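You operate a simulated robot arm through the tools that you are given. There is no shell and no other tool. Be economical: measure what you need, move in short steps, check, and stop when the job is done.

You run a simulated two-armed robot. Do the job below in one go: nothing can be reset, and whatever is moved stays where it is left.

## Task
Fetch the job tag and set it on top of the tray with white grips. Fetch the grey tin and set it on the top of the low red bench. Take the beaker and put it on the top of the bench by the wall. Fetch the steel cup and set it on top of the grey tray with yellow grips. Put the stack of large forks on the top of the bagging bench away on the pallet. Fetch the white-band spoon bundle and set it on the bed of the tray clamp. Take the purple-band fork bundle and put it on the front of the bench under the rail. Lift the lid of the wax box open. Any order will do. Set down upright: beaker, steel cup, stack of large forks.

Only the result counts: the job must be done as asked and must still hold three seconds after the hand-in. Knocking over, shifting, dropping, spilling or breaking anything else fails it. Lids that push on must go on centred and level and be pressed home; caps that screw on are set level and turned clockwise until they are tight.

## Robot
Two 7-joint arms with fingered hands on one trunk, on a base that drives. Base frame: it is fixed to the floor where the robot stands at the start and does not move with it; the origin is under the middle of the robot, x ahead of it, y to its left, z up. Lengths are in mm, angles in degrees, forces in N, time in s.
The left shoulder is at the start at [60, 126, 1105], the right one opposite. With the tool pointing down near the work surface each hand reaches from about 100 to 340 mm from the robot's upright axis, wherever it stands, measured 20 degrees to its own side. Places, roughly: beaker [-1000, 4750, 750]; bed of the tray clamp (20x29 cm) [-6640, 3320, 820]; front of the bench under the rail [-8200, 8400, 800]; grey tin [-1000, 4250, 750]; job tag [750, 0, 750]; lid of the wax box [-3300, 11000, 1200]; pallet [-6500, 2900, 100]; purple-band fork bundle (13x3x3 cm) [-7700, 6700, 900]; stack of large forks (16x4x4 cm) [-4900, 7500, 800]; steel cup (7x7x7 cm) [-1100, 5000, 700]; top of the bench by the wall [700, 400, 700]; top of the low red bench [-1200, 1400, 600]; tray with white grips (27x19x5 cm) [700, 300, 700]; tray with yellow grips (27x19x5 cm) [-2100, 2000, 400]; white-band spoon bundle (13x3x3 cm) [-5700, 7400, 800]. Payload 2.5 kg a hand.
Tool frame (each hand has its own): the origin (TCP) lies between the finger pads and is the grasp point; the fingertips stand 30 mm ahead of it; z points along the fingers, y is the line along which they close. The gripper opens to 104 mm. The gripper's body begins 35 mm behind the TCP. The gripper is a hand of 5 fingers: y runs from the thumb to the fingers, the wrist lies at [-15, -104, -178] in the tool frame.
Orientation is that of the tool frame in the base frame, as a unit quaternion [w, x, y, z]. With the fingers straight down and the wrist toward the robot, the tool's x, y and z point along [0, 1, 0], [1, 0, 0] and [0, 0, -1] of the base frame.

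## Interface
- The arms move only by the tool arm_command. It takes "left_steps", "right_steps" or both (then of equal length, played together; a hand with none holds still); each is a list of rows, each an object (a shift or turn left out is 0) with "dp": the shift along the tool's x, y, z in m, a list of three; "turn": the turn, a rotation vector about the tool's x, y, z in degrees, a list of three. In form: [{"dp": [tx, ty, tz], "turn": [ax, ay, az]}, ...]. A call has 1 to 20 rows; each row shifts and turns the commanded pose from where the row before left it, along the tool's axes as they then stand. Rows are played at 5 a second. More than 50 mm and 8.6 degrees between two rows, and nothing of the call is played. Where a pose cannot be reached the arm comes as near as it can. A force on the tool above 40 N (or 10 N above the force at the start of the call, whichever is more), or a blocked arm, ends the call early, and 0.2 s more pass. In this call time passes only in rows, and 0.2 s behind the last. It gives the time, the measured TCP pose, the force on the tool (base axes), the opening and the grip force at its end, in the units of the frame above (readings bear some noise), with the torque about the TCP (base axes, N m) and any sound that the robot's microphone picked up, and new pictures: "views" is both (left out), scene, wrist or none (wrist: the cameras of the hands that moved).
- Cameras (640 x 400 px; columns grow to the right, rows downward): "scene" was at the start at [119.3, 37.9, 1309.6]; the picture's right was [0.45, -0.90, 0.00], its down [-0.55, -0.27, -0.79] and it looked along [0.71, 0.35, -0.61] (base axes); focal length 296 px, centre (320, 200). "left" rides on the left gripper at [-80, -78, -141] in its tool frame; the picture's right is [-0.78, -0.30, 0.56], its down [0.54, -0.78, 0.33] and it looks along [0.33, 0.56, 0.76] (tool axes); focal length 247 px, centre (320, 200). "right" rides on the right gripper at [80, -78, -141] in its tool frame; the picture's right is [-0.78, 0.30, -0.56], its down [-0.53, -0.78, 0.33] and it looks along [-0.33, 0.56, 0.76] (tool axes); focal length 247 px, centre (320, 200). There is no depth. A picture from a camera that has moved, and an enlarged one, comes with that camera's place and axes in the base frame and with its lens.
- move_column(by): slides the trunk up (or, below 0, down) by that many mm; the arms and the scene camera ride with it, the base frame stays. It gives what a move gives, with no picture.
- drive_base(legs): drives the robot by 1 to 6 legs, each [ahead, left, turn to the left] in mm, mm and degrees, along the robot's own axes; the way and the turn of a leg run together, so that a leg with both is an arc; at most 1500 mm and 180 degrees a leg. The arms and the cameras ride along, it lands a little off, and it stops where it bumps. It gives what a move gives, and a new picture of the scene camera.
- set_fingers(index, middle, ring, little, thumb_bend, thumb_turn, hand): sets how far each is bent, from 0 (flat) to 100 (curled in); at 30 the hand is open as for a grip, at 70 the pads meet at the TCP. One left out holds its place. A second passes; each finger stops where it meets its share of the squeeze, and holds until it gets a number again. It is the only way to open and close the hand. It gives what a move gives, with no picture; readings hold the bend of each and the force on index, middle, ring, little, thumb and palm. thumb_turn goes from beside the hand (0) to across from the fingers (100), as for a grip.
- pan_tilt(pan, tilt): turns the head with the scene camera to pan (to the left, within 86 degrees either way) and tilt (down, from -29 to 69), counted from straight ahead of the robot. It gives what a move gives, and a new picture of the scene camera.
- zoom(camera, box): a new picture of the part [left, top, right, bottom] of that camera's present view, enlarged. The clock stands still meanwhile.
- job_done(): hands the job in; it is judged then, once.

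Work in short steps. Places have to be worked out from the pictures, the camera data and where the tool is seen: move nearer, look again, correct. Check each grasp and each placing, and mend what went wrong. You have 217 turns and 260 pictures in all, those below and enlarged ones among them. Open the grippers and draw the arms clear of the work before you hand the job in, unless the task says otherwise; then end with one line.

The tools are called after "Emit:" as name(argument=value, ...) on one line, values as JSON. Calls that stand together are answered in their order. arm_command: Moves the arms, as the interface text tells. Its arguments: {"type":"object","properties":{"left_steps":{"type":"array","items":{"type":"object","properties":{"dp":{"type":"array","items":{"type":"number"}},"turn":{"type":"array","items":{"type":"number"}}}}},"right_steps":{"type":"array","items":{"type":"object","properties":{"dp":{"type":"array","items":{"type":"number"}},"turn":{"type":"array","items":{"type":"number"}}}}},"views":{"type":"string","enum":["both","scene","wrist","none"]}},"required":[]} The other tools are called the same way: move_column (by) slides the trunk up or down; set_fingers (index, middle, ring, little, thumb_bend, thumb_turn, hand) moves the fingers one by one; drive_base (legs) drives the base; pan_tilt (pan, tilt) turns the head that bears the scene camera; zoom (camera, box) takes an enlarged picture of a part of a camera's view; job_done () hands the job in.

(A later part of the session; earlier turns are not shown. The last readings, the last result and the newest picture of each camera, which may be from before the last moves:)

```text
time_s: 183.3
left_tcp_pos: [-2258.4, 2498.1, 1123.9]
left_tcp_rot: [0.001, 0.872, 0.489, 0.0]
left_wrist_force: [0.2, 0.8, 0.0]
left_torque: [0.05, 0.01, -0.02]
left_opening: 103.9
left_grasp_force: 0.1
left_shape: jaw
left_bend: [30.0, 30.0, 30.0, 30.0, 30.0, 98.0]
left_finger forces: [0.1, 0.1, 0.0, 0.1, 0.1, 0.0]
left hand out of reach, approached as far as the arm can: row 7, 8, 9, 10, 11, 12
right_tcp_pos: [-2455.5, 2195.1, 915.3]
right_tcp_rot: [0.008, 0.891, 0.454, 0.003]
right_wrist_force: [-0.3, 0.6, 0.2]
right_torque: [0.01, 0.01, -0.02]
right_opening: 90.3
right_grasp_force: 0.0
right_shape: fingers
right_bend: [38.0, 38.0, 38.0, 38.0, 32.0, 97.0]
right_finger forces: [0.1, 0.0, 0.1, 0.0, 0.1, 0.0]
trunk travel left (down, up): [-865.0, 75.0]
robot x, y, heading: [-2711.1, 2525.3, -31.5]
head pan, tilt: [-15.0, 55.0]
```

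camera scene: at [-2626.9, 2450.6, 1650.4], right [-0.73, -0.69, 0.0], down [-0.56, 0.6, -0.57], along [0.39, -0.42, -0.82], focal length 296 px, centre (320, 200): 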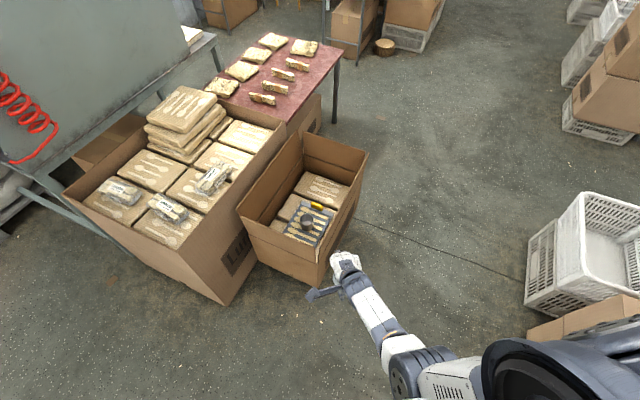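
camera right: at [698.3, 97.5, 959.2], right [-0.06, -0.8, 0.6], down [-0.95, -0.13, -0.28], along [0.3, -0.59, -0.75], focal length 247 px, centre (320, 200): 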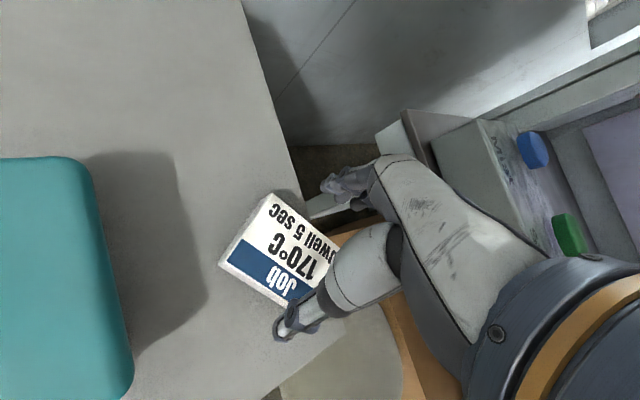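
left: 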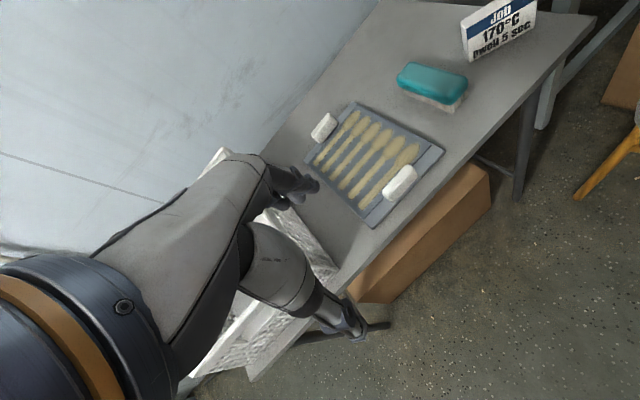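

The left arm stalls half way. I try asking for a pose farther ahead, which needs less folding.

Emit:
arm_command(left_steps=[{"dp": [0.02, 0.04, 0]}, {"dp": [0.02, 0.04, 0]}, {"dp": [0.02, 0, 0]}, {"dp": [0, 0, 0]}], views="none")

```text
time_s: 184.3
left_tcp_pos: [-2158.7, 2506.7, 1130.5]
left_tcp_rot: [0.001, 0.873, 0.488, 0.0]
left_wrist_force: [0.5, -0.3, 0.4]
left_torque: [0.06, 0.01, -0.02]
left_opening: 103.8
left_grasp_force: 0.1
left_shape: jaw
left_bend: [30.0, 30.0, 30.0, 30.0, 30.0, 98.0]
left_finger forces: [0.1, 0.1, 0.1, 0.0, 0.0, 0.0]
left hand out of reach, approached as far as the arm can: row 2
right_tcp_pos: [-2455.8, 2192.8, 914.5]
right_tcp_rot: [0.008, 0.891, 0.453, 0.004]
right_wrist_force: [-0.3, 0.9, -0.6]
right_torque: [0.02, 0.0, 0.02]
right_opening: 90.2
right_grasp_force: 0.0
right_shape: fingers
right_bend: [38.0, 38.0, 38.0, 38.0, 32.0, 97.0]
right_finger forces: [0.0, 0.0, 0.0, 0.1, 0.0, 0.0]
trunk travel left (down, up): [-865.0, 75.0]
robot x, y, heading: [-2712.4, 2523.5, -31.6]
head pan, tilt: [-15.0, 55.0]
```

It moved out freely; now I go down from here.

Emit:
arm_command(left_steps=[{"dp": [0, 0, 0.04]}, {"dp": [0, 0, 0.04]}, {"dp": [0, 0, 0.04]}, {"dp": [-0.02, -0.01, 0.04]}, {"dp": [-0.03, -0.02, 0.03]}, {"dp": [-0.03, -0.02, 0.02]}, {"dp": [-0.03, -0.02, 0]}, {"dp": [-0.03, -0.02, 0]}], views="none")

```text
time_s: 186.1
left_tcp_pos: [-2314.4, 2508.1, 1135.5]
left_tcp_rot: [0.001, 0.872, 0.489, 0.0]
left_wrist_force: [-0.3, 0.5, 0.2]
left_torque: [-0.01, 0.0, 0.01]
left_opening: 103.7
left_grasp_force: 0.0
left_shape: jaw
left_bend: [30.0, 30.0, 30.0, 30.0, 30.0, 98.0]
left_finger forces: [0.1, 0.1, 0.0, 0.1, 0.0, 0.1]
left hand out of reach, approached as far as the arm can: row 1, 2, 3, 4, 5, 6, 7, 8
right_tcp_pos: [-2457.7, 2193.5, 914.9]
right_tcp_rot: [0.008, 0.891, 0.453, 0.004]
right_wrist_force: [0.2, 0.7, 0.1]
right_torque: [-0.01, 0.0, 0.02]
right_opening: 90.2
right_grasp_force: 0.0
right_shape: fingers
right_bend: [38.0, 38.0, 38.0, 38.0, 32.0, 97.0]
right_finger forces: [0.0, 0.1, 0.0, 0.0, 0.0, 0.0]
trunk travel left (down, up): [-865.0, 75.0]
robot x, y, heading: [-2710.3, 2523.1, -31.6]
head pan, tilt: [-15.0, 55.0]
```

The left arm won't go lower in its present shape, so I keep to the right hand and lift the left one back up out of the way.

Emit:
arm_command(left_steps=[{"dp": [0.02, 0.01, -0.04]}, {"dp": [0.02, 0.01, -0.04]}, {"dp": [0.02, 0.01, -0.04]}, {"dp": [0.02, 0.01, -0.04]}, {"dp": [0.02, 0.01, -0.04]}, {"dp": [0.02, 0.01, -0.04]}, {"dp": [0.02, 0.01, -0.04]}, {"dp": [0.01, 0.01, -0.04]}, {"dp": [0, 0, -0.04]}, {"dp": [0, 0, -0.04]}, {"dp": [0, 0, -0.04]}], views="none")

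Emit:
set_fingers(hand="right", index=30, middle=30, ring=30, little=30, thumb_bend=30)

```text
time_s: 187.5
left_tcp_pos: [-2236.6, 2588.9, 1276.8]
left_tcp_rot: [-0.087, 0.865, 0.489, -0.071]
left_wrist_force: [-0.6, 0.8, 0.2]
left_torque: [0.0, 0.01, 0.01]
left_opening: 104.3
left_grasp_force: 0.1
left_shape: jaw
left_bend: [30.0, 30.0, 30.0, 30.0, 30.0, 98.0]
left_finger forces: [0.0, 0.0, 0.0, 0.1, 0.0, 0.0]
right_tcp_pos: [-2455.3, 2194.2, 916.6]
right_tcp_rot: [0.009, 0.892, 0.452, 0.004]
right_wrist_force: [0.1, -0.4, -0.3]
right_torque: [0.02, -0.01, -0.02]
right_opening: 90.3
right_grasp_force: 0.0
right_shape: fingers
right_bend: [38.0, 38.0, 38.0, 38.0, 32.0, 97.0]
right_finger forces: [0.1, 0.0, 0.0, 0.0, 0.0, 0.0]
trunk travel left (down, up): [-865.0, 75.0]
robot x, y, heading: [-2710.3, 2522.8, -31.5]
head pan, tilt: [-15.0, 55.0]
stopped in row 6 (left hand): the arm was blocked; the commanded pose is now the measured one
```

```text
time_s: 188.5
left_tcp_pos: [-2236.3, 2589.7, 1278.0]
left_tcp_rot: [-0.086, 0.866, 0.488, -0.07]
left_wrist_force: [-0.8, 0.2, -0.4]
left_torque: [-0.01, 0.0, 0.01]
left_opening: 104.0
left_grasp_force: 0.0
left_shape: jaw
left_bend: [30.0, 30.0, 30.0, 30.0, 30.0, 98.0]
left_finger forces: [0.1, 0.0, 0.1, 0.0, 0.0, 0.0]
right_tcp_pos: [-2455.7, 2194.4, 915.5]
right_tcp_rot: [0.009, 0.891, 0.453, 0.004]
right_wrist_force: [0.6, 0.6, 0.7]
right_torque: [-0.01, -0.03, 0.01]
right_opening: 102.8
right_grasp_force: 0.2
right_shape: fingers
right_bend: [30.0, 30.0, 30.0, 30.0, 30.0, 97.0]
right_finger forces: [0.0, 0.0, 0.1, 0.0, 0.0, 0.0]
trunk travel left (down, up): [-865.0, 75.0]
robot x, y, heading: [-2714.3, 2525.8, -31.9]
head pan, tilt: [-15.0, 55.0]
```

Now to the grey tin at ≈(-960,4205): turn, drive up, and face the bench at 17.5°.

Emit:
drive_base(legs=[[0, 0, 88], [1400, 0, 0], [560, 0, 0], [0, 0, -38.8]])

Emit:
pan_tilt(pan=-10, tilt=48)

```text
time_s: 203.9
left_tcp_pos: [-1378.4, 4598.0, 1278.5]
left_tcp_rot: [-0.049, 0.573, 0.812, -0.1]
left_wrist_force: [0.6, -0.1, -0.1]
left_torque: [-0.01, 0.0, 0.02]
left_opening: 104.0
left_grasp_force: 0.1
left_shape: jaw
left_bend: [30.0, 30.0, 30.0, 30.0, 30.0, 98.0]
left_finger forces: [0.1, 0.0, 0.0, 0.0, 0.0, 0.0]
right_tcp_pos: [-1210.9, 4177.4, 915.2]
right_tcp_rot: [0.005, 0.611, 0.791, 0.007]
right_wrist_force: [0.3, -0.6, -0.2]
right_torque: [0.02, 0.0, 0.0]
right_opening: 103.0
right_grasp_force: 0.0
right_shape: fingers
right_bend: [30.0, 30.0, 30.0, 30.0, 30.0, 97.0]
right_finger forces: [0.1, 0.0, 0.0, 0.0, 0.0, 0.0]
trunk travel left (down, up): [-865.0, 75.0]
robot x, y, heading: [-1628.3, 4191.9, 19.5]
head pan, tilt: [-15.0, 55.0]
camera scene: at [-1517.0, 4205.8, 1650.4], right [0.07, -1.0, 0.0], down [-0.82, -0.06, -0.57], along [0.57, 0.04, -0.82], focal length 296 px, centre (320, 200)
```

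scene: 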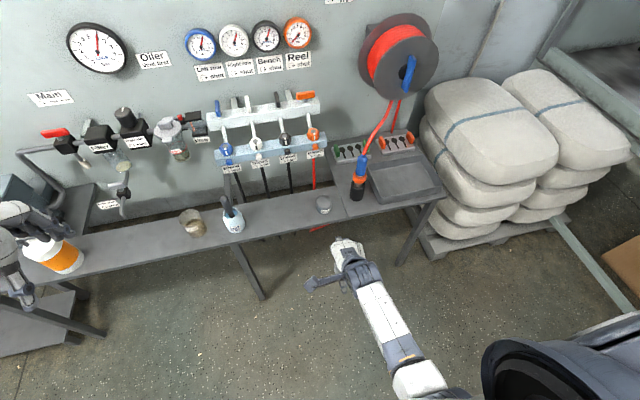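

```text
time_s: 204.6
left_tcp_pos: [-1379.0, 4598.5, 1277.7]
left_tcp_rot: [-0.048, 0.572, 0.813, -0.101]
left_wrist_force: [-1.4, 0.4, 0.0]
left_torque: [-0.01, 0.02, 0.02]
left_opening: 104.0
left_grasp_force: 0.1
left_shape: jaw
left_bend: [30.0, 30.0, 30.0, 30.0, 30.0, 98.0]
left_finger forces: [0.1, 0.0, 0.0, 0.0, 0.1, 0.0]
right_tcp_pos: [-1210.6, 4177.6, 914.8]
right_tcp_rot: [0.006, 0.611, 0.792, 0.007]
right_wrist_force: [0.0, -0.2, -0.3]
right_torque: [0.01, -0.03, -0.05]
right_opening: 103.1
right_grasp_force: 0.0
right_shape: fingers
right_bend: [30.0, 30.0, 30.0, 30.0, 30.0, 97.0]
right_finger forces: [0.1, 0.0, 0.1, 0.0, 0.0, 0.0]
trunk travel left (down, up): [-865.0, 75.0]
robot x, y, heading: [-1630.8, 4187.2, 19.0]
head pan, tilt: [-10.0, 48.0]
camera scene: at [-1511.1, 4213.1, 1659.6], right [0.16, -0.99, 0.0], down [-0.73, -0.12, -0.67], along [0.66, 0.11, -0.74], focal length 296 px, centre (320, 200)
```

scene: 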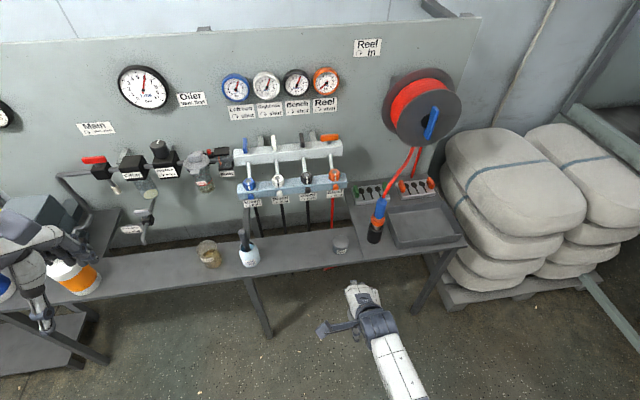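

Tin is near (-895,4235), with the air tool and hose about 100 mm to its right. I drive in 285 mm, right 50, and look with the wrist camera.

Emit:
drive_base(legs=[[0, -48, 0], [280, 0, 0]])

Emit:
zoom(camera="right", box=[0, 0, 640, 400])

```text
time_s: 207.0
left_tcp_pos: [-1104.0, 4645.2, 1277.2]
left_tcp_rot: [-0.049, 0.57, 0.814, -0.102]
left_wrist_force: [-0.1, 0.3, 0.7]
left_torque: [0.04, 0.01, 0.0]
left_opening: 104.1
left_grasp_force: 0.0
left_shape: jaw
left_bend: [30.0, 30.0, 30.0, 30.0, 30.0, 98.0]
left_finger forces: [0.0, 0.0, 0.0, 0.0, 0.0, 0.1]
right_tcp_pos: [-934.2, 4224.7, 916.7]
right_tcp_rot: [0.005, 0.61, 0.792, 0.007]
right_wrist_force: [-0.3, -0.4, 0.4]
right_torque: [-0.03, 0.02, 0.01]
right_opening: 102.7
right_grasp_force: 0.0
right_shape: fingers
right_bend: [30.0, 30.0, 30.0, 30.0, 30.0, 97.0]
right_finger forces: [0.1, 0.0, 0.0, 0.1, 0.1, 0.1]
trunk travel left (down, up): [-865.0, 75.0]
robot x, y, heading: [-1348.4, 4233.1, 19.2]
head pan, tilt: [-10.0, 48.0]
camera scene: at [-1234.6, 4259.4, 1659.6], right [0.16, -0.99, 0.0], down [-0.73, -0.12, -0.67], along [0.66, 0.11, -0.74], focal length 296 px, centre (320, 200)
```

scene: 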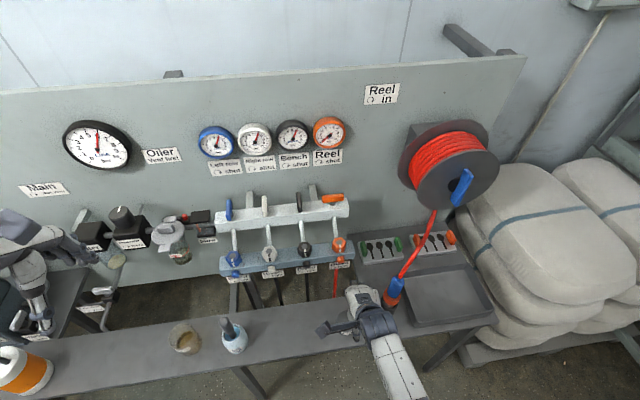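

```text
1.00 times, centred on (320, 200) of right (not enlarged: the box is as wide or as high as the picture)
camera zoom: at [-1032.6, 4281.6, 1055.4], right [0.48, -0.68, 0.56], down [-0.61, -0.72, -0.35], along [0.64, -0.18, -0.75], focal length 247 px, centre (320, 200)
```

zoom: 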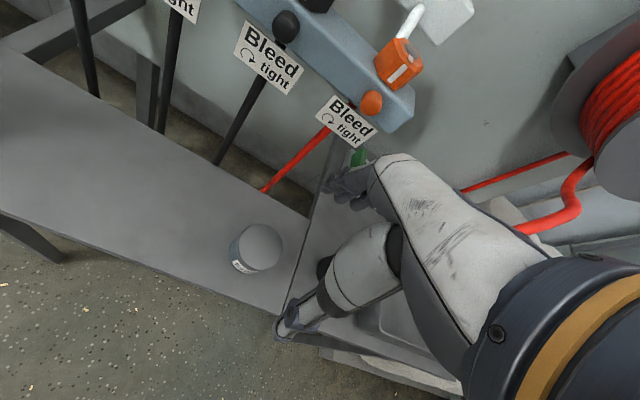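

The tin is at (-911,4233); the air tool stands close right of it. I swing the base 20° around the tin so the fingers point away from the tool.

Emit:
drive_base(legs=[[-29, -135, 20]])

Emit:
zoom(camera="right", box=[0, 0, 640, 400])

```text
time_s: 208.5
left_tcp_pos: [-1221.5, 4576.2, 1277.0]
left_tcp_rot: [-0.03, 0.419, 0.901, -0.109]
left_wrist_force: [0.8, -0.3, 0.2]
left_torque: [0.02, 0.02, -0.01]
left_opening: 104.0
left_grasp_force: 0.0
left_shape: jaw
left_bend: [30.0, 30.0, 30.0, 30.0, 30.0, 98.0]
left_finger forces: [0.0, 0.0, 0.0, 0.1, 0.1, 0.1]
right_tcp_pos: [-917.2, 4241.8, 915.6]
right_tcp_rot: [0.004, 0.462, 0.887, 0.008]
right_wrist_force: [0.4, 0.4, 0.3]
right_torque: [0.0, 0.01, 0.01]
right_opening: 103.0
right_grasp_force: 0.1
right_shape: fingers
right_bend: [30.0, 30.0, 30.0, 30.0, 30.0, 97.0]
right_finger forces: [0.1, 0.1, 0.0, 0.0, 0.0, 0.0]
trunk travel left (down, up): [-865.0, 75.0]
robot x, y, heading: [-1312.8, 4107.3, 39.3]
head pan, tilt: [-10.0, 48.0]
camera scene: at [-1211.2, 4169.3, 1659.7], right [0.49, -0.87, 0.0], down [-0.65, -0.37, -0.67], along [0.58, 0.33, -0.74], focal length 296 px, centre (320, 200)
```

scene: 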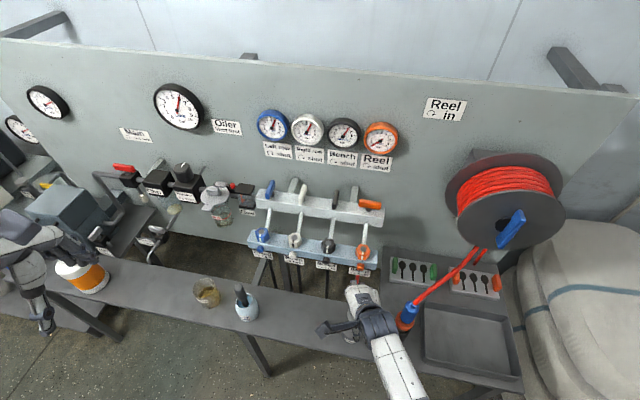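

```text
1.00 times, centred on (320, 200) of right (not enlarged: the box is as wide or as high as the picture)
camera zoom: at [-1029.1, 4260.8, 1055.6], right [0.68, -0.47, 0.56], down [-0.32, -0.88, -0.35], along [0.66, 0.05, -0.75], focal length 247 px, centre (320, 200)
```

zoom: 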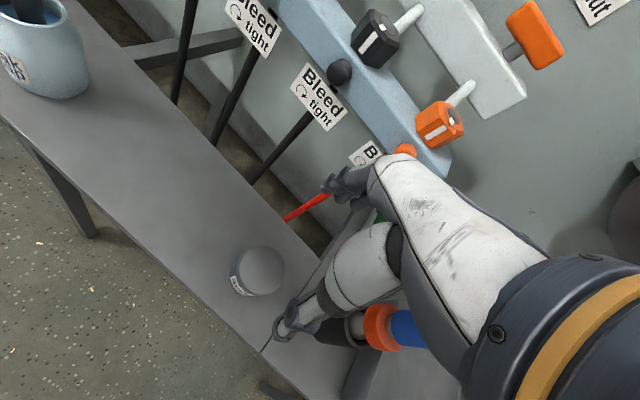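

The air tool is now well clear (≈150 mm right). TCP is over the tin within a few mm; I lower to z≈763.

Emit:
move_column(by=-90)

Emit:
zoom(camera="right", box=[0, 0, 640, 400])

```text
time_s: 209.8
left_tcp_pos: [-1223.2, 4576.6, 1185.6]
left_tcp_rot: [-0.031, 0.419, 0.901, -0.109]
left_wrist_force: [0.6, 0.1, 0.0]
left_torque: [-0.01, -0.03, -0.01]
left_opening: 104.1
left_grasp_force: 0.1
left_shape: jaw
left_bend: [30.0, 30.0, 30.0, 30.0, 30.0, 98.0]
left_finger forces: [0.1, 0.0, 0.0, 0.0, 0.1, 0.1]
right_tcp_pos: [-917.9, 4241.5, 825.6]
right_tcp_rot: [0.004, 0.462, 0.887, 0.008]
right_wrist_force: [-0.3, -0.1, 0.1]
right_torque: [0.02, -0.01, -0.02]
right_opening: 103.1
right_grasp_force: 0.1
right_shape: fingers
right_bend: [30.0, 30.0, 30.0, 30.0, 30.0, 97.0]
right_finger forces: [0.0, 0.0, 0.1, 0.1, 0.0, 0.0]
trunk travel left (down, up): [-775.0, 165.0]
robot x, y, heading: [-1315.0, 4105.0, 39.4]
head pan, tilt: [-10.0, 48.0]
```

```text
1.00 times, centred on (320, 200) of right (not enlarged: the box is as wide or as high as the picture)
camera zoom: at [-1029.2, 4261.0, 965.6], right [0.68, -0.47, 0.56], down [-0.32, -0.88, -0.35], along [0.66, 0.05, -0.75], focal length 247 px, centre (320, 200)
```

zoom: 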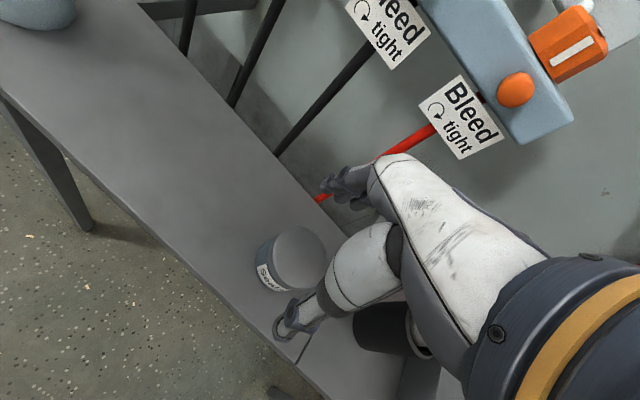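

Still centred. I lower 62 mm and close.

Emit:
move_column(by=-62)

Emit:
set_fingers(hand="right", index=70, middle=70, ring=70, little=70, thumb_bend=70)

Emit:
move_column(by=150)

Emit:
zoom(camera="right", box=[160, 130, 480, 330])

```text
time_s: 210.8
left_tcp_pos: [-1221.7, 4575.7, 1124.6]
left_tcp_rot: [-0.03, 0.419, 0.901, -0.109]
left_wrist_force: [1.1, 0.3, 0.8]
left_torque: [0.01, 0.01, 0.01]
left_opening: 103.7
left_grasp_force: 0.0
left_shape: jaw
left_bend: [30.0, 30.0, 30.0, 30.0, 30.0, 98.0]
left_finger forces: [0.0, 0.1, 0.0, 0.1, 0.0, 0.0]
right_tcp_pos: [-915.9, 4242.3, 763.0]
right_tcp_rot: [0.004, 0.462, 0.887, 0.008]
right_wrist_force: [0.0, -0.3, 0.3]
right_torque: [0.02, 0.01, -0.03]
right_opening: 102.7
right_grasp_force: 0.1
right_shape: fingers
right_bend: [30.0, 30.0, 30.0, 30.0, 30.0, 97.0]
right_finger forces: [0.0, 0.1, 0.0, 0.1, 0.1, 0.0]
trunk travel left (down, up): [-713.0, 227.0]
robot x, y, heading: [-1315.4, 4102.3, 39.7]
head pan, tilt: [-10.0, 48.0]
```

```text
time_s: 211.8
left_tcp_pos: [-1223.6, 4576.2, 1124.9]
left_tcp_rot: [-0.031, 0.42, 0.901, -0.109]
left_wrist_force: [-0.7, -0.4, 0.1]
left_torque: [-0.01, -0.02, -0.01]
left_opening: 103.9
left_grasp_force: 0.0
left_shape: jaw
left_bend: [30.0, 30.0, 30.0, 30.0, 30.0, 98.0]
left_finger forces: [0.1, 0.1, 0.0, 0.0, 0.1, 0.0]
right_tcp_pos: [-917.0, 4242.0, 763.9]
right_tcp_rot: [0.005, 0.461, 0.887, 0.009]
right_wrist_force: [0.4, 0.1, 2.3]
right_torque: [0.02, -0.1, 0.04]
right_opening: 40.1
right_grasp_force: 19.3
right_shape: fingers
right_bend: [59.0, 58.0, 63.0, 70.0, 54.0, 94.0]
right_finger forces: [6.1, 7.9, 5.9, 0.1, 18.5, 0.1]
trunk travel left (down, up): [-713.0, 227.0]
robot x, y, heading: [-1310.9, 4105.6, 39.5]
head pan, tilt: [-10.0, 48.0]
```

```text
time_s: 213.5
left_tcp_pos: [-1220.6, 4577.1, 1275.7]
left_tcp_rot: [-0.03, 0.419, 0.901, -0.108]
left_wrist_force: [-0.1, 0.3, -0.9]
left_torque: [0.05, 0.01, 0.0]
left_opening: 103.7
left_grasp_force: 0.0
left_shape: jaw
left_bend: [30.0, 30.0, 30.0, 30.0, 30.0, 98.0]
left_finger forces: [0.0, 0.1, 0.0, 0.0, 0.0, 0.0]
right_tcp_pos: [-917.8, 4241.3, 913.6]
right_tcp_rot: [0.004, 0.462, 0.887, 0.008]
right_wrist_force: [0.9, 0.6, -0.3]
right_torque: [0.03, 0.0, 0.0]
right_opening: 40.4
right_grasp_force: 18.5
right_shape: fingers
right_bend: [60.0, 58.0, 63.0, 70.0, 54.0, 94.0]
right_finger forces: [5.9, 7.6, 5.5, 0.0, 18.6, 0.0]
trunk travel left (down, up): [-863.0, 77.0]
robot x, y, heading: [-1311.0, 4106.1, 39.6]
head pan, tilt: [-10.0, 48.0]
```

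```text
2.00 times, centred on (320, 230) of right
camera zoom: at [-1029.1, 4261.0, 1053.5], right [0.68, -0.47, 0.56], down [-0.32, -0.88, -0.35], along [0.66, 0.05, -0.75], focal length 494 px, centre (320, 140)
```

zoom: 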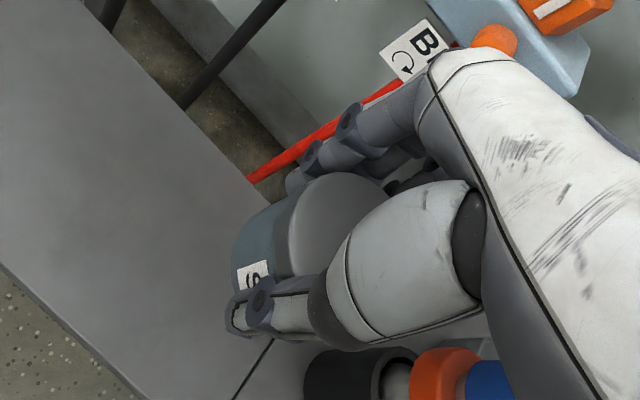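

The tin is held. I drive back around through the aisle to the west side of the low red bench.

Emit:
drive_base(legs=[[-500, 0, 0], [0, 0, -169.8], [1426, 0, 0], [0, 0, 40], [1400, 0, 0], [386, 0, 0]])

Emit:
drive_base(legs=[[0, 0, 107], [550, 0, 0]])

```text
time_s: 240.8
left_tcp_pos: [-2292.4, 536.4, 1276.3]
left_tcp_rot: [-0.112, 0.993, 0.022, -0.021]
left_wrist_force: [0.5, 0.3, 0.7]
left_torque: [0.01, 0.0, 0.02]
left_opening: 104.0
left_grasp_force: 0.0
left_shape: jaw
left_bend: [30.0, 30.0, 30.0, 30.0, 30.0, 98.0]
left_finger forces: [0.1, 0.0, 0.1, 0.0, 0.0, 0.0]
right_tcp_pos: [-2743.9, 499.8, 913.9]
right_tcp_rot: [0.009, 1.0, -0.023, 0.0]
right_wrist_force: [0.9, -0.4, 0.3]
right_torque: [0.02, -0.01, -0.02]
right_opening: 39.2
right_grasp_force: 18.0
right_shape: fingers
right_bend: [61.0, 59.0, 63.0, 70.0, 54.0, 94.0]
right_finger forces: [6.3, 6.9, 6.0, 0.0, 16.9, 0.0]
trunk travel left (down, up): [-863.0, 77.0]
robot x, y, heading: [-2609.1, 898.7, -88.2]
head pan, tilt: [-10.0, 48.0]
camera scene: at [-2617.5, 776.4, 1657.6], right [-0.99, 0.14, 0.0], down [0.11, 0.74, -0.67], along [-0.1, -0.66, -0.74], focal length 296 px, centre (320, 200)
```

scene: 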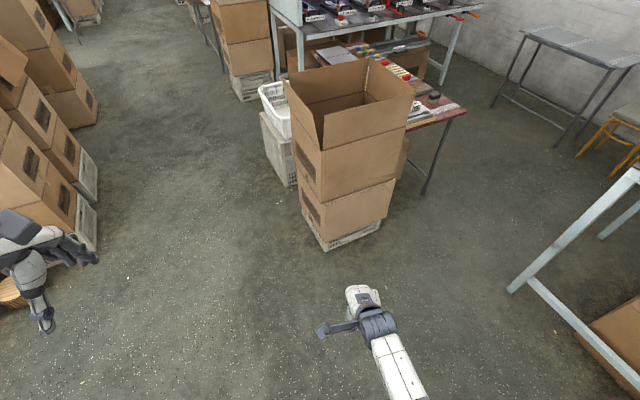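

```text
time_s: 248.4
left_tcp_pos: [-1847.6, 1478.9, 1274.8]
left_tcp_rot: [-0.049, 0.574, 0.811, -0.102]
left_wrist_force: [-0.4, -0.3, 0.2]
left_torque: [0.01, -0.04, 0.0]
left_opening: 104.0
left_grasp_force: 0.1
left_shape: jaw
left_bend: [30.0, 30.0, 30.0, 30.0, 30.0, 98.0]
left_finger forces: [0.0, 0.0, 0.1, 0.0, 0.0, 0.0]
right_tcp_pos: [-1679.8, 1058.2, 914.1]
right_tcp_rot: [0.005, 0.613, 0.79, 0.007]
right_wrist_force: [-0.2, 0.2, -1.0]
right_torque: [0.01, -0.01, -0.01]
right_opening: 39.0
right_grasp_force: 17.9
right_shape: fingers
right_bend: [61.0, 59.0, 64.0, 70.0, 54.0, 94.0]
right_finger forces: [6.3, 6.8, 5.9, 0.0, 16.4, 0.1]
trunk travel left (down, up): [-863.0, 77.0]
robot x, y, heading: [-2098.7, 1069.2, 18.6]
head pan, tilt: [-10.0, 48.0]
camera scene: at [-1980.4, 1095.7, 1657.6], right [0.15, -0.99, 0.0], down [-0.73, -0.11, -0.67], along [0.66, 0.1, -0.74], focal length 296 px, centre (320, 200)
```

scene: 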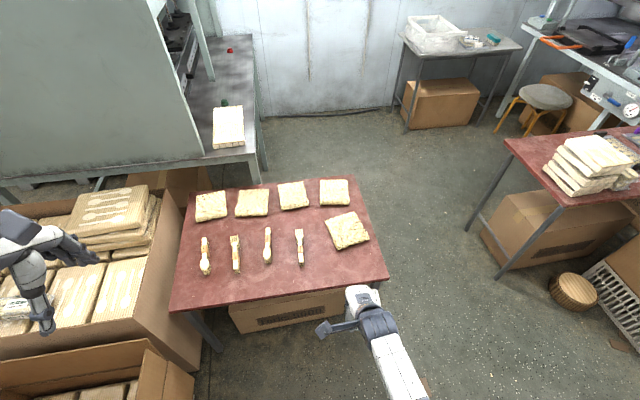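

Clear view of the bench: free spot at about (-1386,1105). I drive there and lower part-way.

Emit:
drive_base(legs=[[290, -49, 0]])

Emit:
move_column(by=-230)

Emit:
zoom(camera="right", box=[0, 0, 640, 400])

```text
time_s: 250.4
left_tcp_pos: [-1553.2, 1525.7, 1274.7]
left_tcp_rot: [-0.049, 0.576, 0.81, -0.102]
left_wrist_force: [0.2, -0.8, 0.3]
left_torque: [-0.02, 0.01, -0.01]
left_opening: 104.0
left_grasp_force: 0.0
left_shape: jaw
left_bend: [30.0, 30.0, 30.0, 30.0, 30.0, 98.0]
left_finger forces: [0.0, 0.0, 0.0, 0.0, 0.0, 0.0]
right_tcp_pos: [-1389.0, 1103.9, 913.4]
right_tcp_rot: [0.005, 0.614, 0.789, 0.007]
right_wrist_force: [-0.7, -0.3, -0.9]
right_torque: [0.01, -0.02, 0.0]
right_opening: 38.6
right_grasp_force: 17.6
right_shape: fingers
right_bend: [61.0, 59.0, 64.0, 70.0, 54.0, 94.0]
right_finger forces: [6.3, 6.9, 6.0, 0.0, 16.4, 0.1]
trunk travel left (down, up): [-863.0, 77.0]
robot x, y, heading: [-1809.0, 1121.4, 18.8]
head pan, tilt: [-10.0, 48.0]
camera scene: at [-1688.4, 1142.6, 1657.6], right [0.15, -0.99, 0.0], down [-0.73, -0.11, -0.67], along [0.66, 0.1, -0.74], focal length 296 px, centre (320, 200)
```

scene: 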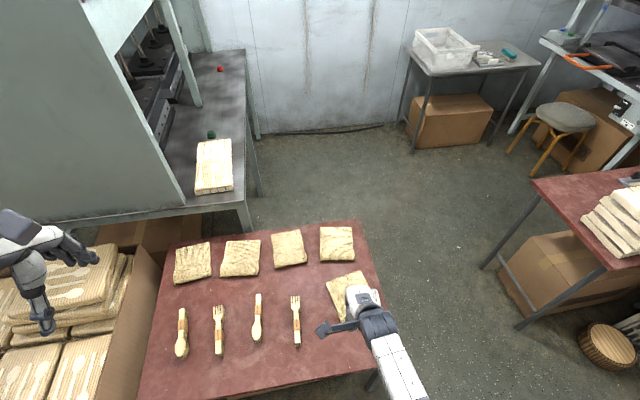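

```text
time_s: 252.9
left_tcp_pos: [-1554.7, 1525.8, 1043.4]
left_tcp_rot: [-0.049, 0.576, 0.81, -0.103]
left_wrist_force: [0.3, -0.3, 0.8]
left_torque: [0.0, 0.01, 0.01]
left_opening: 104.0
left_grasp_force: 0.0
left_shape: jaw
left_bend: [30.0, 30.0, 30.0, 30.0, 30.0, 98.0]
left_finger forces: [0.0, 0.0, 0.0, 0.0, 0.1, 0.0]
right_tcp_pos: [-1389.1, 1104.2, 684.6]
right_tcp_rot: [0.005, 0.615, 0.789, 0.007]
right_wrist_force: [0.0, 0.9, -0.6]
right_torque: [0.03, -0.02, 0.05]
right_opening: 38.6
right_grasp_force: 18.0
right_shape: fingers
right_bend: [61.0, 59.0, 64.0, 70.0, 54.0, 94.0]
right_finger forces: [6.3, 6.8, 6.0, 0.1, 16.4, 0.0]
trunk travel left (down, up): [-633.0, 307.0]
robot x, y, heading: [-1806.8, 1121.7, 18.8]
head pan, tilt: [-10.0, 48.0]
```

```text
1.00 times, centred on (320, 200) of right (not enlarged: the box is as wide or as high as the picture)
camera zoom: at [-1486.3, 1162.2, 823.6], right [0.47, -0.68, 0.56], down [-0.62, -0.71, -0.35], along [0.63, -0.18, -0.75], focal length 247 px, centre (320, 200)
```

zoom: 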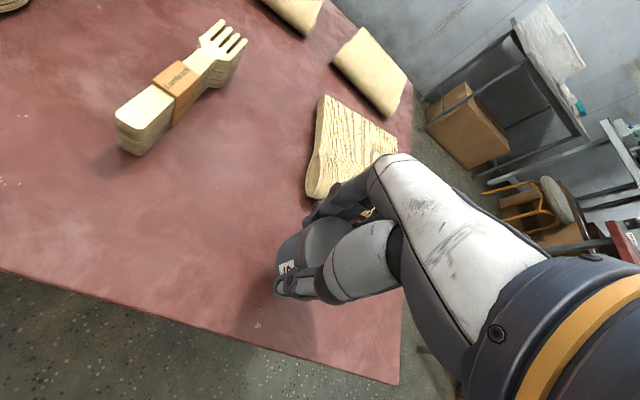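

I shift the tin 30 mm left and 12 mm nearer to stay clear of the square, then lower.

Emit:
arm_command(right_steps=[{"dp": [0.018, -0.006, 0]}, {"dp": [0.017, -0.006, 0]}, {"dp": [0, 0, 0]}], views="none")

Emit:
move_column(by=-40)

Emit:
zoom(camera="right", box=[80, 100, 480, 350])

```text
time_s: 253.9
left_tcp_pos: [-1553.5, 1525.0, 1043.7]
left_tcp_rot: [-0.049, 0.575, 0.81, -0.101]
left_wrist_force: [-0.8, 0.0, -0.3]
left_torque: [-0.01, 0.0, 0.0]
left_opening: 104.0
left_grasp_force: 0.1
left_shape: jaw
left_bend: [30.0, 30.0, 30.0, 30.0, 30.0, 98.0]
left_finger forces: [0.0, 0.1, 0.0, 0.1, 0.0, 0.0]
right_tcp_pos: [-1382.3, 1084.9, 683.9]
right_tcp_rot: [0.056, 0.61, 0.791, -0.015]
right_wrist_force: [0.0, -0.5, -0.8]
right_torque: [0.01, 0.0, -0.01]
right_opening: 38.5
right_grasp_force: 18.0
right_shape: fingers
right_bend: [61.0, 59.0, 64.0, 70.0, 54.0, 94.0]
right_finger forces: [6.3, 6.8, 6.0, 0.0, 16.4, 0.1]
trunk travel left (down, up): [-633.0, 307.0]
robot x, y, heading: [-1804.4, 1117.4, 18.5]
head pan, tilt: [-10.0, 48.0]
stopped in row 3 (right hand): the arm was blocked; the commanded pose is now the measured one
```

```text
time_s: 254.7
left_tcp_pos: [-1553.5, 1525.7, 1004.5]
left_tcp_rot: [-0.049, 0.575, 0.81, -0.103]
left_wrist_force: [-0.8, 0.6, -0.5]
left_torque: [-0.03, 0.04, 0.0]
left_opening: 103.9
left_grasp_force: 0.0
left_shape: jaw
left_bend: [30.0, 30.0, 30.0, 30.0, 30.0, 98.0]
left_finger forces: [0.0, 0.1, 0.1, 0.1, 0.1, 0.0]
right_tcp_pos: [-1381.9, 1084.6, 643.1]
right_tcp_rot: [0.055, 0.609, 0.791, -0.016]
right_wrist_force: [1.4, 0.0, 2.9]
right_torque: [0.05, -0.03, -0.03]
right_opening: 38.2
right_grasp_force: 16.8
right_shape: fingers
right_bend: [62.0, 60.0, 64.0, 70.0, 54.0, 94.0]
right_finger forces: [6.9, 6.6, 6.0, 0.0, 15.9, 0.0]
trunk travel left (down, up): [-593.0, 347.0]
robot x, y, heading: [-1805.6, 1120.5, 18.6]
head pan, tilt: [-10.0, 48.0]
```

```text
1.60 times, centred on (280, 225) of right
camera zoom: at [-1487.2, 1155.2, 772.6], right [0.44, -0.62, 0.65], down [-0.59, -0.75, -0.31], along [0.67, -0.25, -0.7], focal length 395 px, centre (384, 160)
```

zoom: 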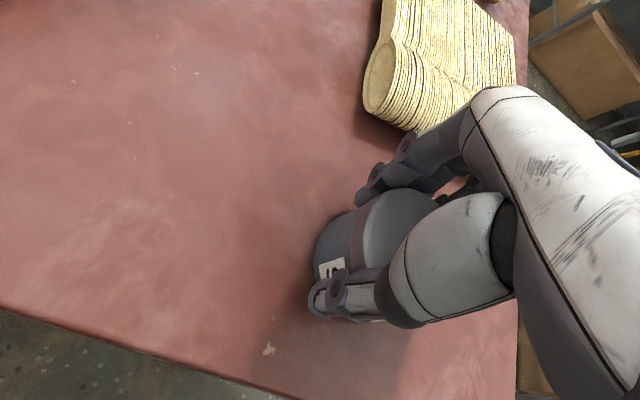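

The arm balked to the left and tilted. I lift a little, level the tool, and make the shift with the base instead.

Emit:
move_column(by=45)

Emit:
arm_command(right_steps=[{"turn": [1.2, 3, 0]}, {"turn": [1.2, 3, 0]}, {"turn": [0, 0, 0]}], views="none")

Emit:
drive_base(legs=[[-10, 45, 0]])

```text
time_s: 255.6
left_tcp_pos: [-1553.5, 1525.4, 1048.8]
left_tcp_rot: [-0.049, 0.575, 0.81, -0.101]
left_wrist_force: [0.1, 0.4, 0.8]
left_torque: [0.0, -0.01, 0.0]
left_opening: 104.0
left_grasp_force: 0.1
left_shape: jaw
left_bend: [30.0, 30.0, 30.0, 30.0, 30.0, 98.0]
left_finger forces: [0.0, 0.0, 0.1, 0.0, 0.0, 0.1]
right_tcp_pos: [-1383.4, 1085.1, 688.4]
right_tcp_rot: [0.055, 0.609, 0.791, -0.016]
right_wrist_force: [0.3, 0.0, 0.2]
right_torque: [0.04, -0.02, -0.02]
right_opening: 38.3
right_grasp_force: 17.3
right_shape: fingers
right_bend: [62.0, 60.0, 64.0, 70.0, 54.0, 94.0]
right_finger forces: [6.5, 6.5, 5.9, 0.0, 16.0, 0.1]
trunk travel left (down, up): [-638.0, 302.0]
robot x, y, heading: [-1805.9, 1120.4, 18.8]
head pan, tilt: [-10.0, 48.0]
```

```text
time_s: 256.4
left_tcp_pos: [-1554.1, 1526.2, 1050.0]
left_tcp_rot: [-0.05, 0.575, 0.81, -0.103]
left_wrist_force: [0.0, 0.3, 0.9]
left_torque: [-0.02, -0.04, -0.01]
left_opening: 103.8
left_grasp_force: 0.1
left_shape: jaw
left_bend: [30.0, 30.0, 30.0, 30.0, 30.0, 98.0]
left_finger forces: [0.0, 0.0, 0.1, 0.0, 0.0, 0.0]
right_tcp_pos: [-1381.8, 1086.5, 689.6]
right_tcp_rot: [-0.001, 0.609, 0.793, 0.0]
right_wrist_force: [0.8, 0.3, -0.6]
right_torque: [0.04, 0.01, 0.02]
right_opening: 38.1
right_grasp_force: 17.1
right_shape: fingers
right_bend: [62.0, 60.0, 64.0, 70.0, 54.0, 94.0]
right_finger forces: [6.3, 6.4, 6.1, 0.1, 16.0, 0.0]
trunk travel left (down, up): [-638.0, 302.0]
robot x, y, heading: [-1807.7, 1120.3, 18.7]
head pan, tilt: [-10.0, 48.0]
```

```text
time_s: 257.3
left_tcp_pos: [-1578.7, 1566.8, 1048.9]
left_tcp_rot: [-0.049, 0.576, 0.81, -0.102]
left_wrist_force: [-0.1, 0.0, -0.2]
left_torque: [0.01, -0.01, -0.06]
left_opening: 104.0
left_grasp_force: 0.0
left_shape: jaw
left_bend: [30.0, 30.0, 30.0, 30.0, 30.0, 98.0]
left_finger forces: [0.1, 0.0, 0.1, 0.0, 0.0, 0.0]
right_tcp_pos: [-1407.2, 1127.3, 689.6]
right_tcp_rot: [0.0, 0.61, 0.793, 0.0]
right_wrist_force: [0.4, -0.1, -0.4]
right_torque: [0.04, -0.02, 0.02]
right_opening: 38.1
right_grasp_force: 17.8
right_shape: fingers
right_bend: [62.0, 60.0, 64.0, 70.0, 54.0, 94.0]
right_finger forces: [6.2, 6.4, 6.0, 0.0, 16.1, 0.0]
trunk travel left (down, up): [-638.0, 302.0]
robot x, y, heading: [-1830.7, 1154.8, 18.7]
head pan, tilt: [-10.0, 48.0]
camera scene: at [-1712.9, 1183.7, 1432.7], right [0.15, -0.99, 0.0], down [-0.73, -0.11, -0.67], along [0.66, 0.1, -0.74], focal length 296 px, centre (320, 200)
```

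scene: 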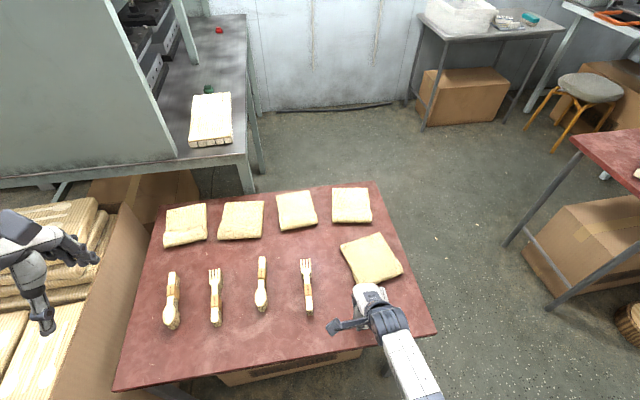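

Level and placed at (-1407,1127). I lower to contact.

Emit:
move_column(by=-42)

Emit:
move_column(by=-5)

```text
time_s: 258.1
left_tcp_pos: [-1577.6, 1565.8, 1007.8]
left_tcp_rot: [-0.05, 0.576, 0.81, -0.101]
left_wrist_force: [0.0, 0.6, -0.1]
left_torque: [-0.02, -0.01, -0.01]
left_opening: 104.1
left_grasp_force: 0.1
left_shape: jaw
left_bend: [30.0, 30.0, 30.0, 30.0, 30.0, 98.0]
left_finger forces: [0.0, 0.0, 0.0, 0.1, 0.0, 0.1]
right_tcp_pos: [-1405.9, 1127.1, 646.4]
right_tcp_rot: [0.0, 0.61, 0.793, 0.0]
right_wrist_force: [-0.3, -1.2, -0.9]
right_torque: [-0.01, -0.01, 0.0]
right_opening: 38.2
right_grasp_force: 17.8
right_shape: fingers
right_bend: [62.0, 60.0, 64.0, 70.0, 54.0, 94.0]
right_finger forces: [6.2, 6.4, 6.0, 0.1, 16.0, 0.0]
trunk travel left (down, up): [-596.0, 344.0]
robot x, y, heading: [-1827.0, 1162.3, 18.3]
head pan, tilt: [-10.0, 48.0]
```

```text
time_s: 258.7
left_tcp_pos: [-1578.3, 1566.1, 1003.6]
left_tcp_rot: [-0.049, 0.575, 0.81, -0.102]
left_wrist_force: [0.0, -0.4, -0.5]
left_torque: [-0.01, -0.03, 0.0]
left_opening: 104.1
left_grasp_force: 0.1
left_shape: jaw
left_bend: [30.0, 30.0, 30.0, 30.0, 30.0, 98.0]
left_finger forces: [0.1, 0.0, 0.0, 0.0, 0.1, 0.0]
right_tcp_pos: [-1406.3, 1127.3, 643.2]
right_tcp_rot: [0.001, 0.61, 0.793, 0.002]
right_wrist_force: [-2.8, 0.2, 11.3]
right_torque: [-0.1, -0.11, -0.01]
right_opening: 37.7
right_grasp_force: 18.7
right_shape: fingers
right_bend: [62.0, 60.0, 64.0, 70.0, 54.0, 94.0]
right_finger forces: [6.1, 6.7, 6.5, 0.0, 20.1, 0.0]
trunk travel left (down, up): [-591.0, 349.0]
robot x, y, heading: [-1832.7, 1160.2, 18.5]
head pan, tilt: [-10.0, 48.0]
```

Contact (11 N). Release and rise, then verify.

Emit:
set_fingers(hand="right", index=30, middle=30, ring=30, little=30, thumb_bend=30)

Emit:
move_column(by=270)

Emit:
zoom(camera="right", box=[0, 0, 640, 400])

```text
time_s: 259.7
left_tcp_pos: [-1577.7, 1566.8, 1003.6]
left_tcp_rot: [-0.049, 0.575, 0.81, -0.101]
left_wrist_force: [0.7, 1.0, 0.4]
left_torque: [-0.06, 0.0, -0.03]
left_opening: 103.7
left_grasp_force: 0.1
left_shape: jaw
left_bend: [30.0, 30.0, 30.0, 30.0, 30.0, 98.0]
left_finger forces: [0.0, 0.0, 0.1, 0.0, 0.1, 0.1]
right_tcp_pos: [-1405.9, 1125.9, 641.8]
right_tcp_rot: [0.0, 0.609, 0.793, 0.0]
right_wrist_force: [0.6, 0.1, 0.1]
right_torque: [-0.03, 0.0, -0.03]
right_opening: 102.5
right_grasp_force: 0.1
right_shape: fingers
right_bend: [30.0, 30.0, 30.0, 30.0, 30.0, 97.0]
right_finger forces: [0.1, 0.0, 0.0, 0.0, 0.0, 0.0]
trunk travel left (down, up): [-591.0, 349.0]
robot x, y, heading: [-1829.0, 1158.8, 18.6]
head pan, tilt: [-10.0, 48.0]
```

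```text
time_s: 262.4
left_tcp_pos: [-1577.2, 1565.8, 1273.0]
left_tcp_rot: [-0.049, 0.575, 0.81, -0.101]
left_wrist_force: [1.1, 0.5, -0.6]
left_torque: [-0.02, -0.01, 0.0]
left_opening: 104.1
left_grasp_force: 0.1
left_shape: jaw
left_bend: [30.0, 30.0, 30.0, 30.0, 30.0, 98.0]
left_finger forces: [0.0, 0.1, 0.1, 0.0, 0.0, 0.0]
right_tcp_pos: [-1405.3, 1125.7, 912.7]
right_tcp_rot: [0.001, 0.609, 0.793, 0.0]
right_wrist_force: [-0.2, 0.2, 0.6]
right_torque: [-0.02, -0.02, -0.02]
right_opening: 102.8
right_grasp_force: 0.0
right_shape: fingers
right_bend: [30.0, 30.0, 30.0, 30.0, 30.0, 97.0]
right_finger forces: [0.1, 0.0, 0.0, 0.1, 0.0, 0.0]
trunk travel left (down, up): [-861.0, 79.0]
robot x, y, heading: [-1834.1, 1157.2, 18.7]
head pan, tilt: [-10.0, 48.0]
```

```text
1.00 times, centred on (320, 200) of right (not enlarged: the box is as wide or as high as the picture)
camera zoom: at [-1502.1, 1183.8, 1053.3], right [0.48, -0.67, 0.56], down [-0.61, -0.72, -0.33], along [0.62, -0.18, -0.76], focal length 247 px, centre (320, 200)
```

zoom: 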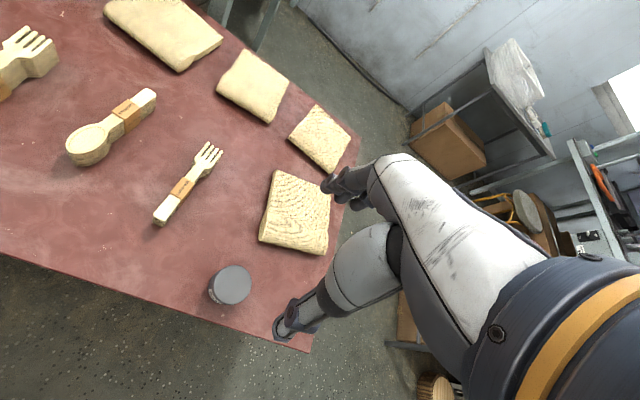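

The tin stands on the red bench. Next the beaker: drive back to the gauge bench.

Emit:
drive_base(legs=[[-890, 0, 0], [0, 0, 71.4], [1450, 0, 0], [1400, 0, 0], [0, 0, -46.6], [1352, 0, 0]])

Emit:
drive_base(legs=[[0, 0, -26]])

```text
time_s: 292.0
left_tcp_pos: [-1577.4, 5080.0, 1271.9]
left_tcp_rot: [-0.028, 0.407, 0.906, -0.109]
left_wrist_force: [1.0, 0.0, -0.3]
left_torque: [-0.01, 0.0, 0.0]
left_opening: 104.0
left_grasp_force: 0.1
left_shape: jaw
left_bend: [30.0, 30.0, 30.0, 30.0, 30.0, 98.0]
left_finger forces: [0.0, 0.0, 0.0, 0.0, 0.0, 0.0]
right_tcp_pos: [-1251.4, 4738.5, 912.7]
right_tcp_rot: [0.0, 0.445, 0.895, 0.0]
right_wrist_force: [-0.4, 0.4, 0.3]
right_torque: [-0.03, 0.0, 0.02]
right_opening: 102.7
right_grasp_force: 0.0
right_shape: fingers
right_bend: [30.0, 30.0, 30.0, 30.0, 30.0, 97.0]
right_finger forces: [0.1, 0.1, 0.0, 0.0, 0.1, 0.0]
trunk travel left (down, up): [-861.0, 79.0]
robot x, y, heading: [-1656.5, 4609.2, 41.1]
head pan, tilt: [-10.0, 48.0]
camera scene: at [-1556.6, 4673.6, 1655.6], right [0.52, -0.86, 0.0], down [-0.64, -0.38, -0.67], along [0.57, 0.34, -0.74], focal length 296 px, centre (320, 200)
```

scene: 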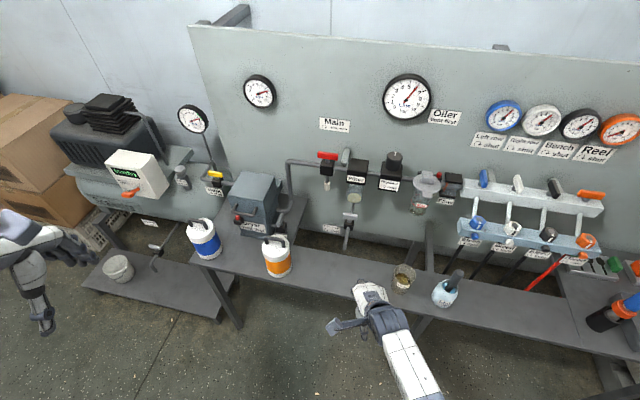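

```text
time_s: 293.8
left_tcp_pos: [-1380.4, 4998.3, 1272.7]
left_tcp_rot: [-0.052, 0.6, 0.792, -0.1]
left_wrist_force: [0.2, 0.4, -0.2]
left_torque: [0.02, -0.01, -0.02]
left_opening: 104.1
left_grasp_force: 0.0
left_shape: jaw
left_bend: [30.0, 30.0, 30.0, 30.0, 30.0, 98.0]
left_finger forces: [0.0, 0.0, 0.0, 0.0, 0.0, 0.1]
right_tcp_pos: [-1235.3, 4549.1, 911.9]
right_tcp_rot: [0.0, 0.634, 0.773, 0.0]
right_wrist_force: [0.6, -0.1, -0.2]
right_torque: [0.04, -0.03, 0.02]
right_opening: 102.8
right_grasp_force: 0.0
right_shape: fingers
right_bend: [30.0, 30.0, 30.0, 30.0, 30.0, 97.0]
right_finger forces: [0.0, 0.0, 0.0, 0.1, 0.0, 0.1]
trunk travel left (down, up): [-861.0, 79.0]
robot x, y, heading: [-1657.4, 4606.8, 15.0]
head pan, tilt: [-10.0, 48.0]
camera scene: at [-1537.3, 4624.1, 1655.6], right [0.09, -1.0, 0.0], down [-0.74, -0.07, -0.67], along [0.67, 0.06, -0.74], focal length 296 px, centre (320, 200)
```

scene: 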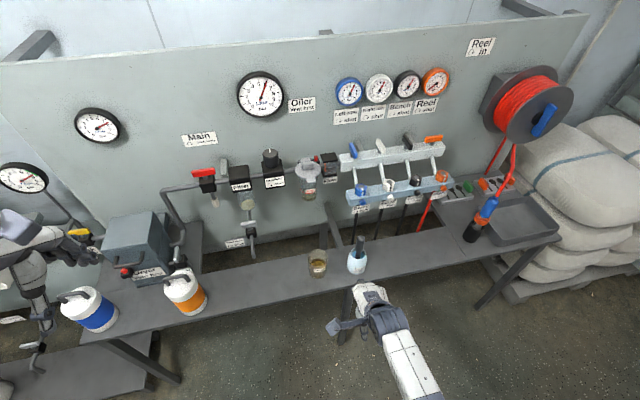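

Beaker is at about (-1020,4682). I drive most of the way and check by the wrist camera.

Emit:
drive_base(legs=[[215, 83, 0]])

Emit:
zoom(camera="right", box=[0, 0, 640, 400])

```text
time_s: 295.5
left_tcp_pos: [-1193.8, 5133.3, 1273.4]
left_tcp_rot: [-0.052, 0.601, 0.791, -0.101]
left_wrist_force: [0.1, 0.0, -0.1]
left_torque: [0.0, 0.01, 0.0]
left_opening: 104.1
left_grasp_force: 0.1
left_shape: jaw
left_bend: [30.0, 30.0, 30.0, 30.0, 30.0, 98.0]
left_finger forces: [0.0, 0.0, 0.1, 0.0, 0.1, 0.0]
right_tcp_pos: [-1049.6, 4684.6, 910.7]
right_tcp_rot: [-0.001, 0.635, 0.773, 0.0]
right_wrist_force: [0.1, 0.3, -0.3]
right_torque: [0.0, -0.01, 0.01]
right_opening: 102.8
right_grasp_force: 0.1
right_shape: fingers
right_bend: [30.0, 30.0, 30.0, 30.0, 30.0, 97.0]
right_finger forces: [0.0, 0.1, 0.0, 0.0, 0.0, 0.1]
trunk travel left (down, up): [-861.0, 79.0]
robot x, y, heading: [-1474.5, 4743.9, 14.9]
head pan, tilt: [-10.0, 48.0]
camera scene: at [-1351.7, 4759.6, 1655.6], right [0.09, -1.0, 0.0], down [-0.74, -0.07, -0.67], along [0.67, 0.06, -0.74], focal length 296 px, centre (320, 200)
```

scene: 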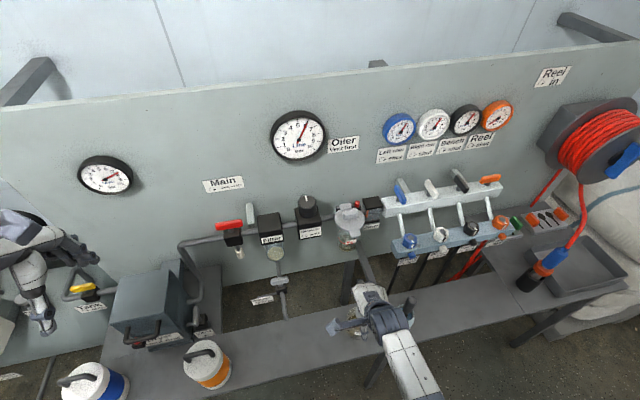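

```text
1.00 times, centred on (320, 200) of right (not enlarged: the box is as wide or as high as the picture)
camera zoom: at [-1141.8, 4747.2, 1053.3], right [0.44, -0.7, 0.56], down [-0.66, -0.68, -0.33], along [0.61, -0.22, -0.76], focal length 247 px, centre (320, 200)
```

zoom: 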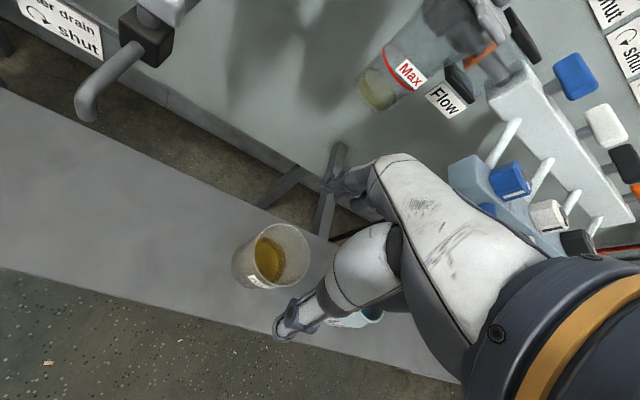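

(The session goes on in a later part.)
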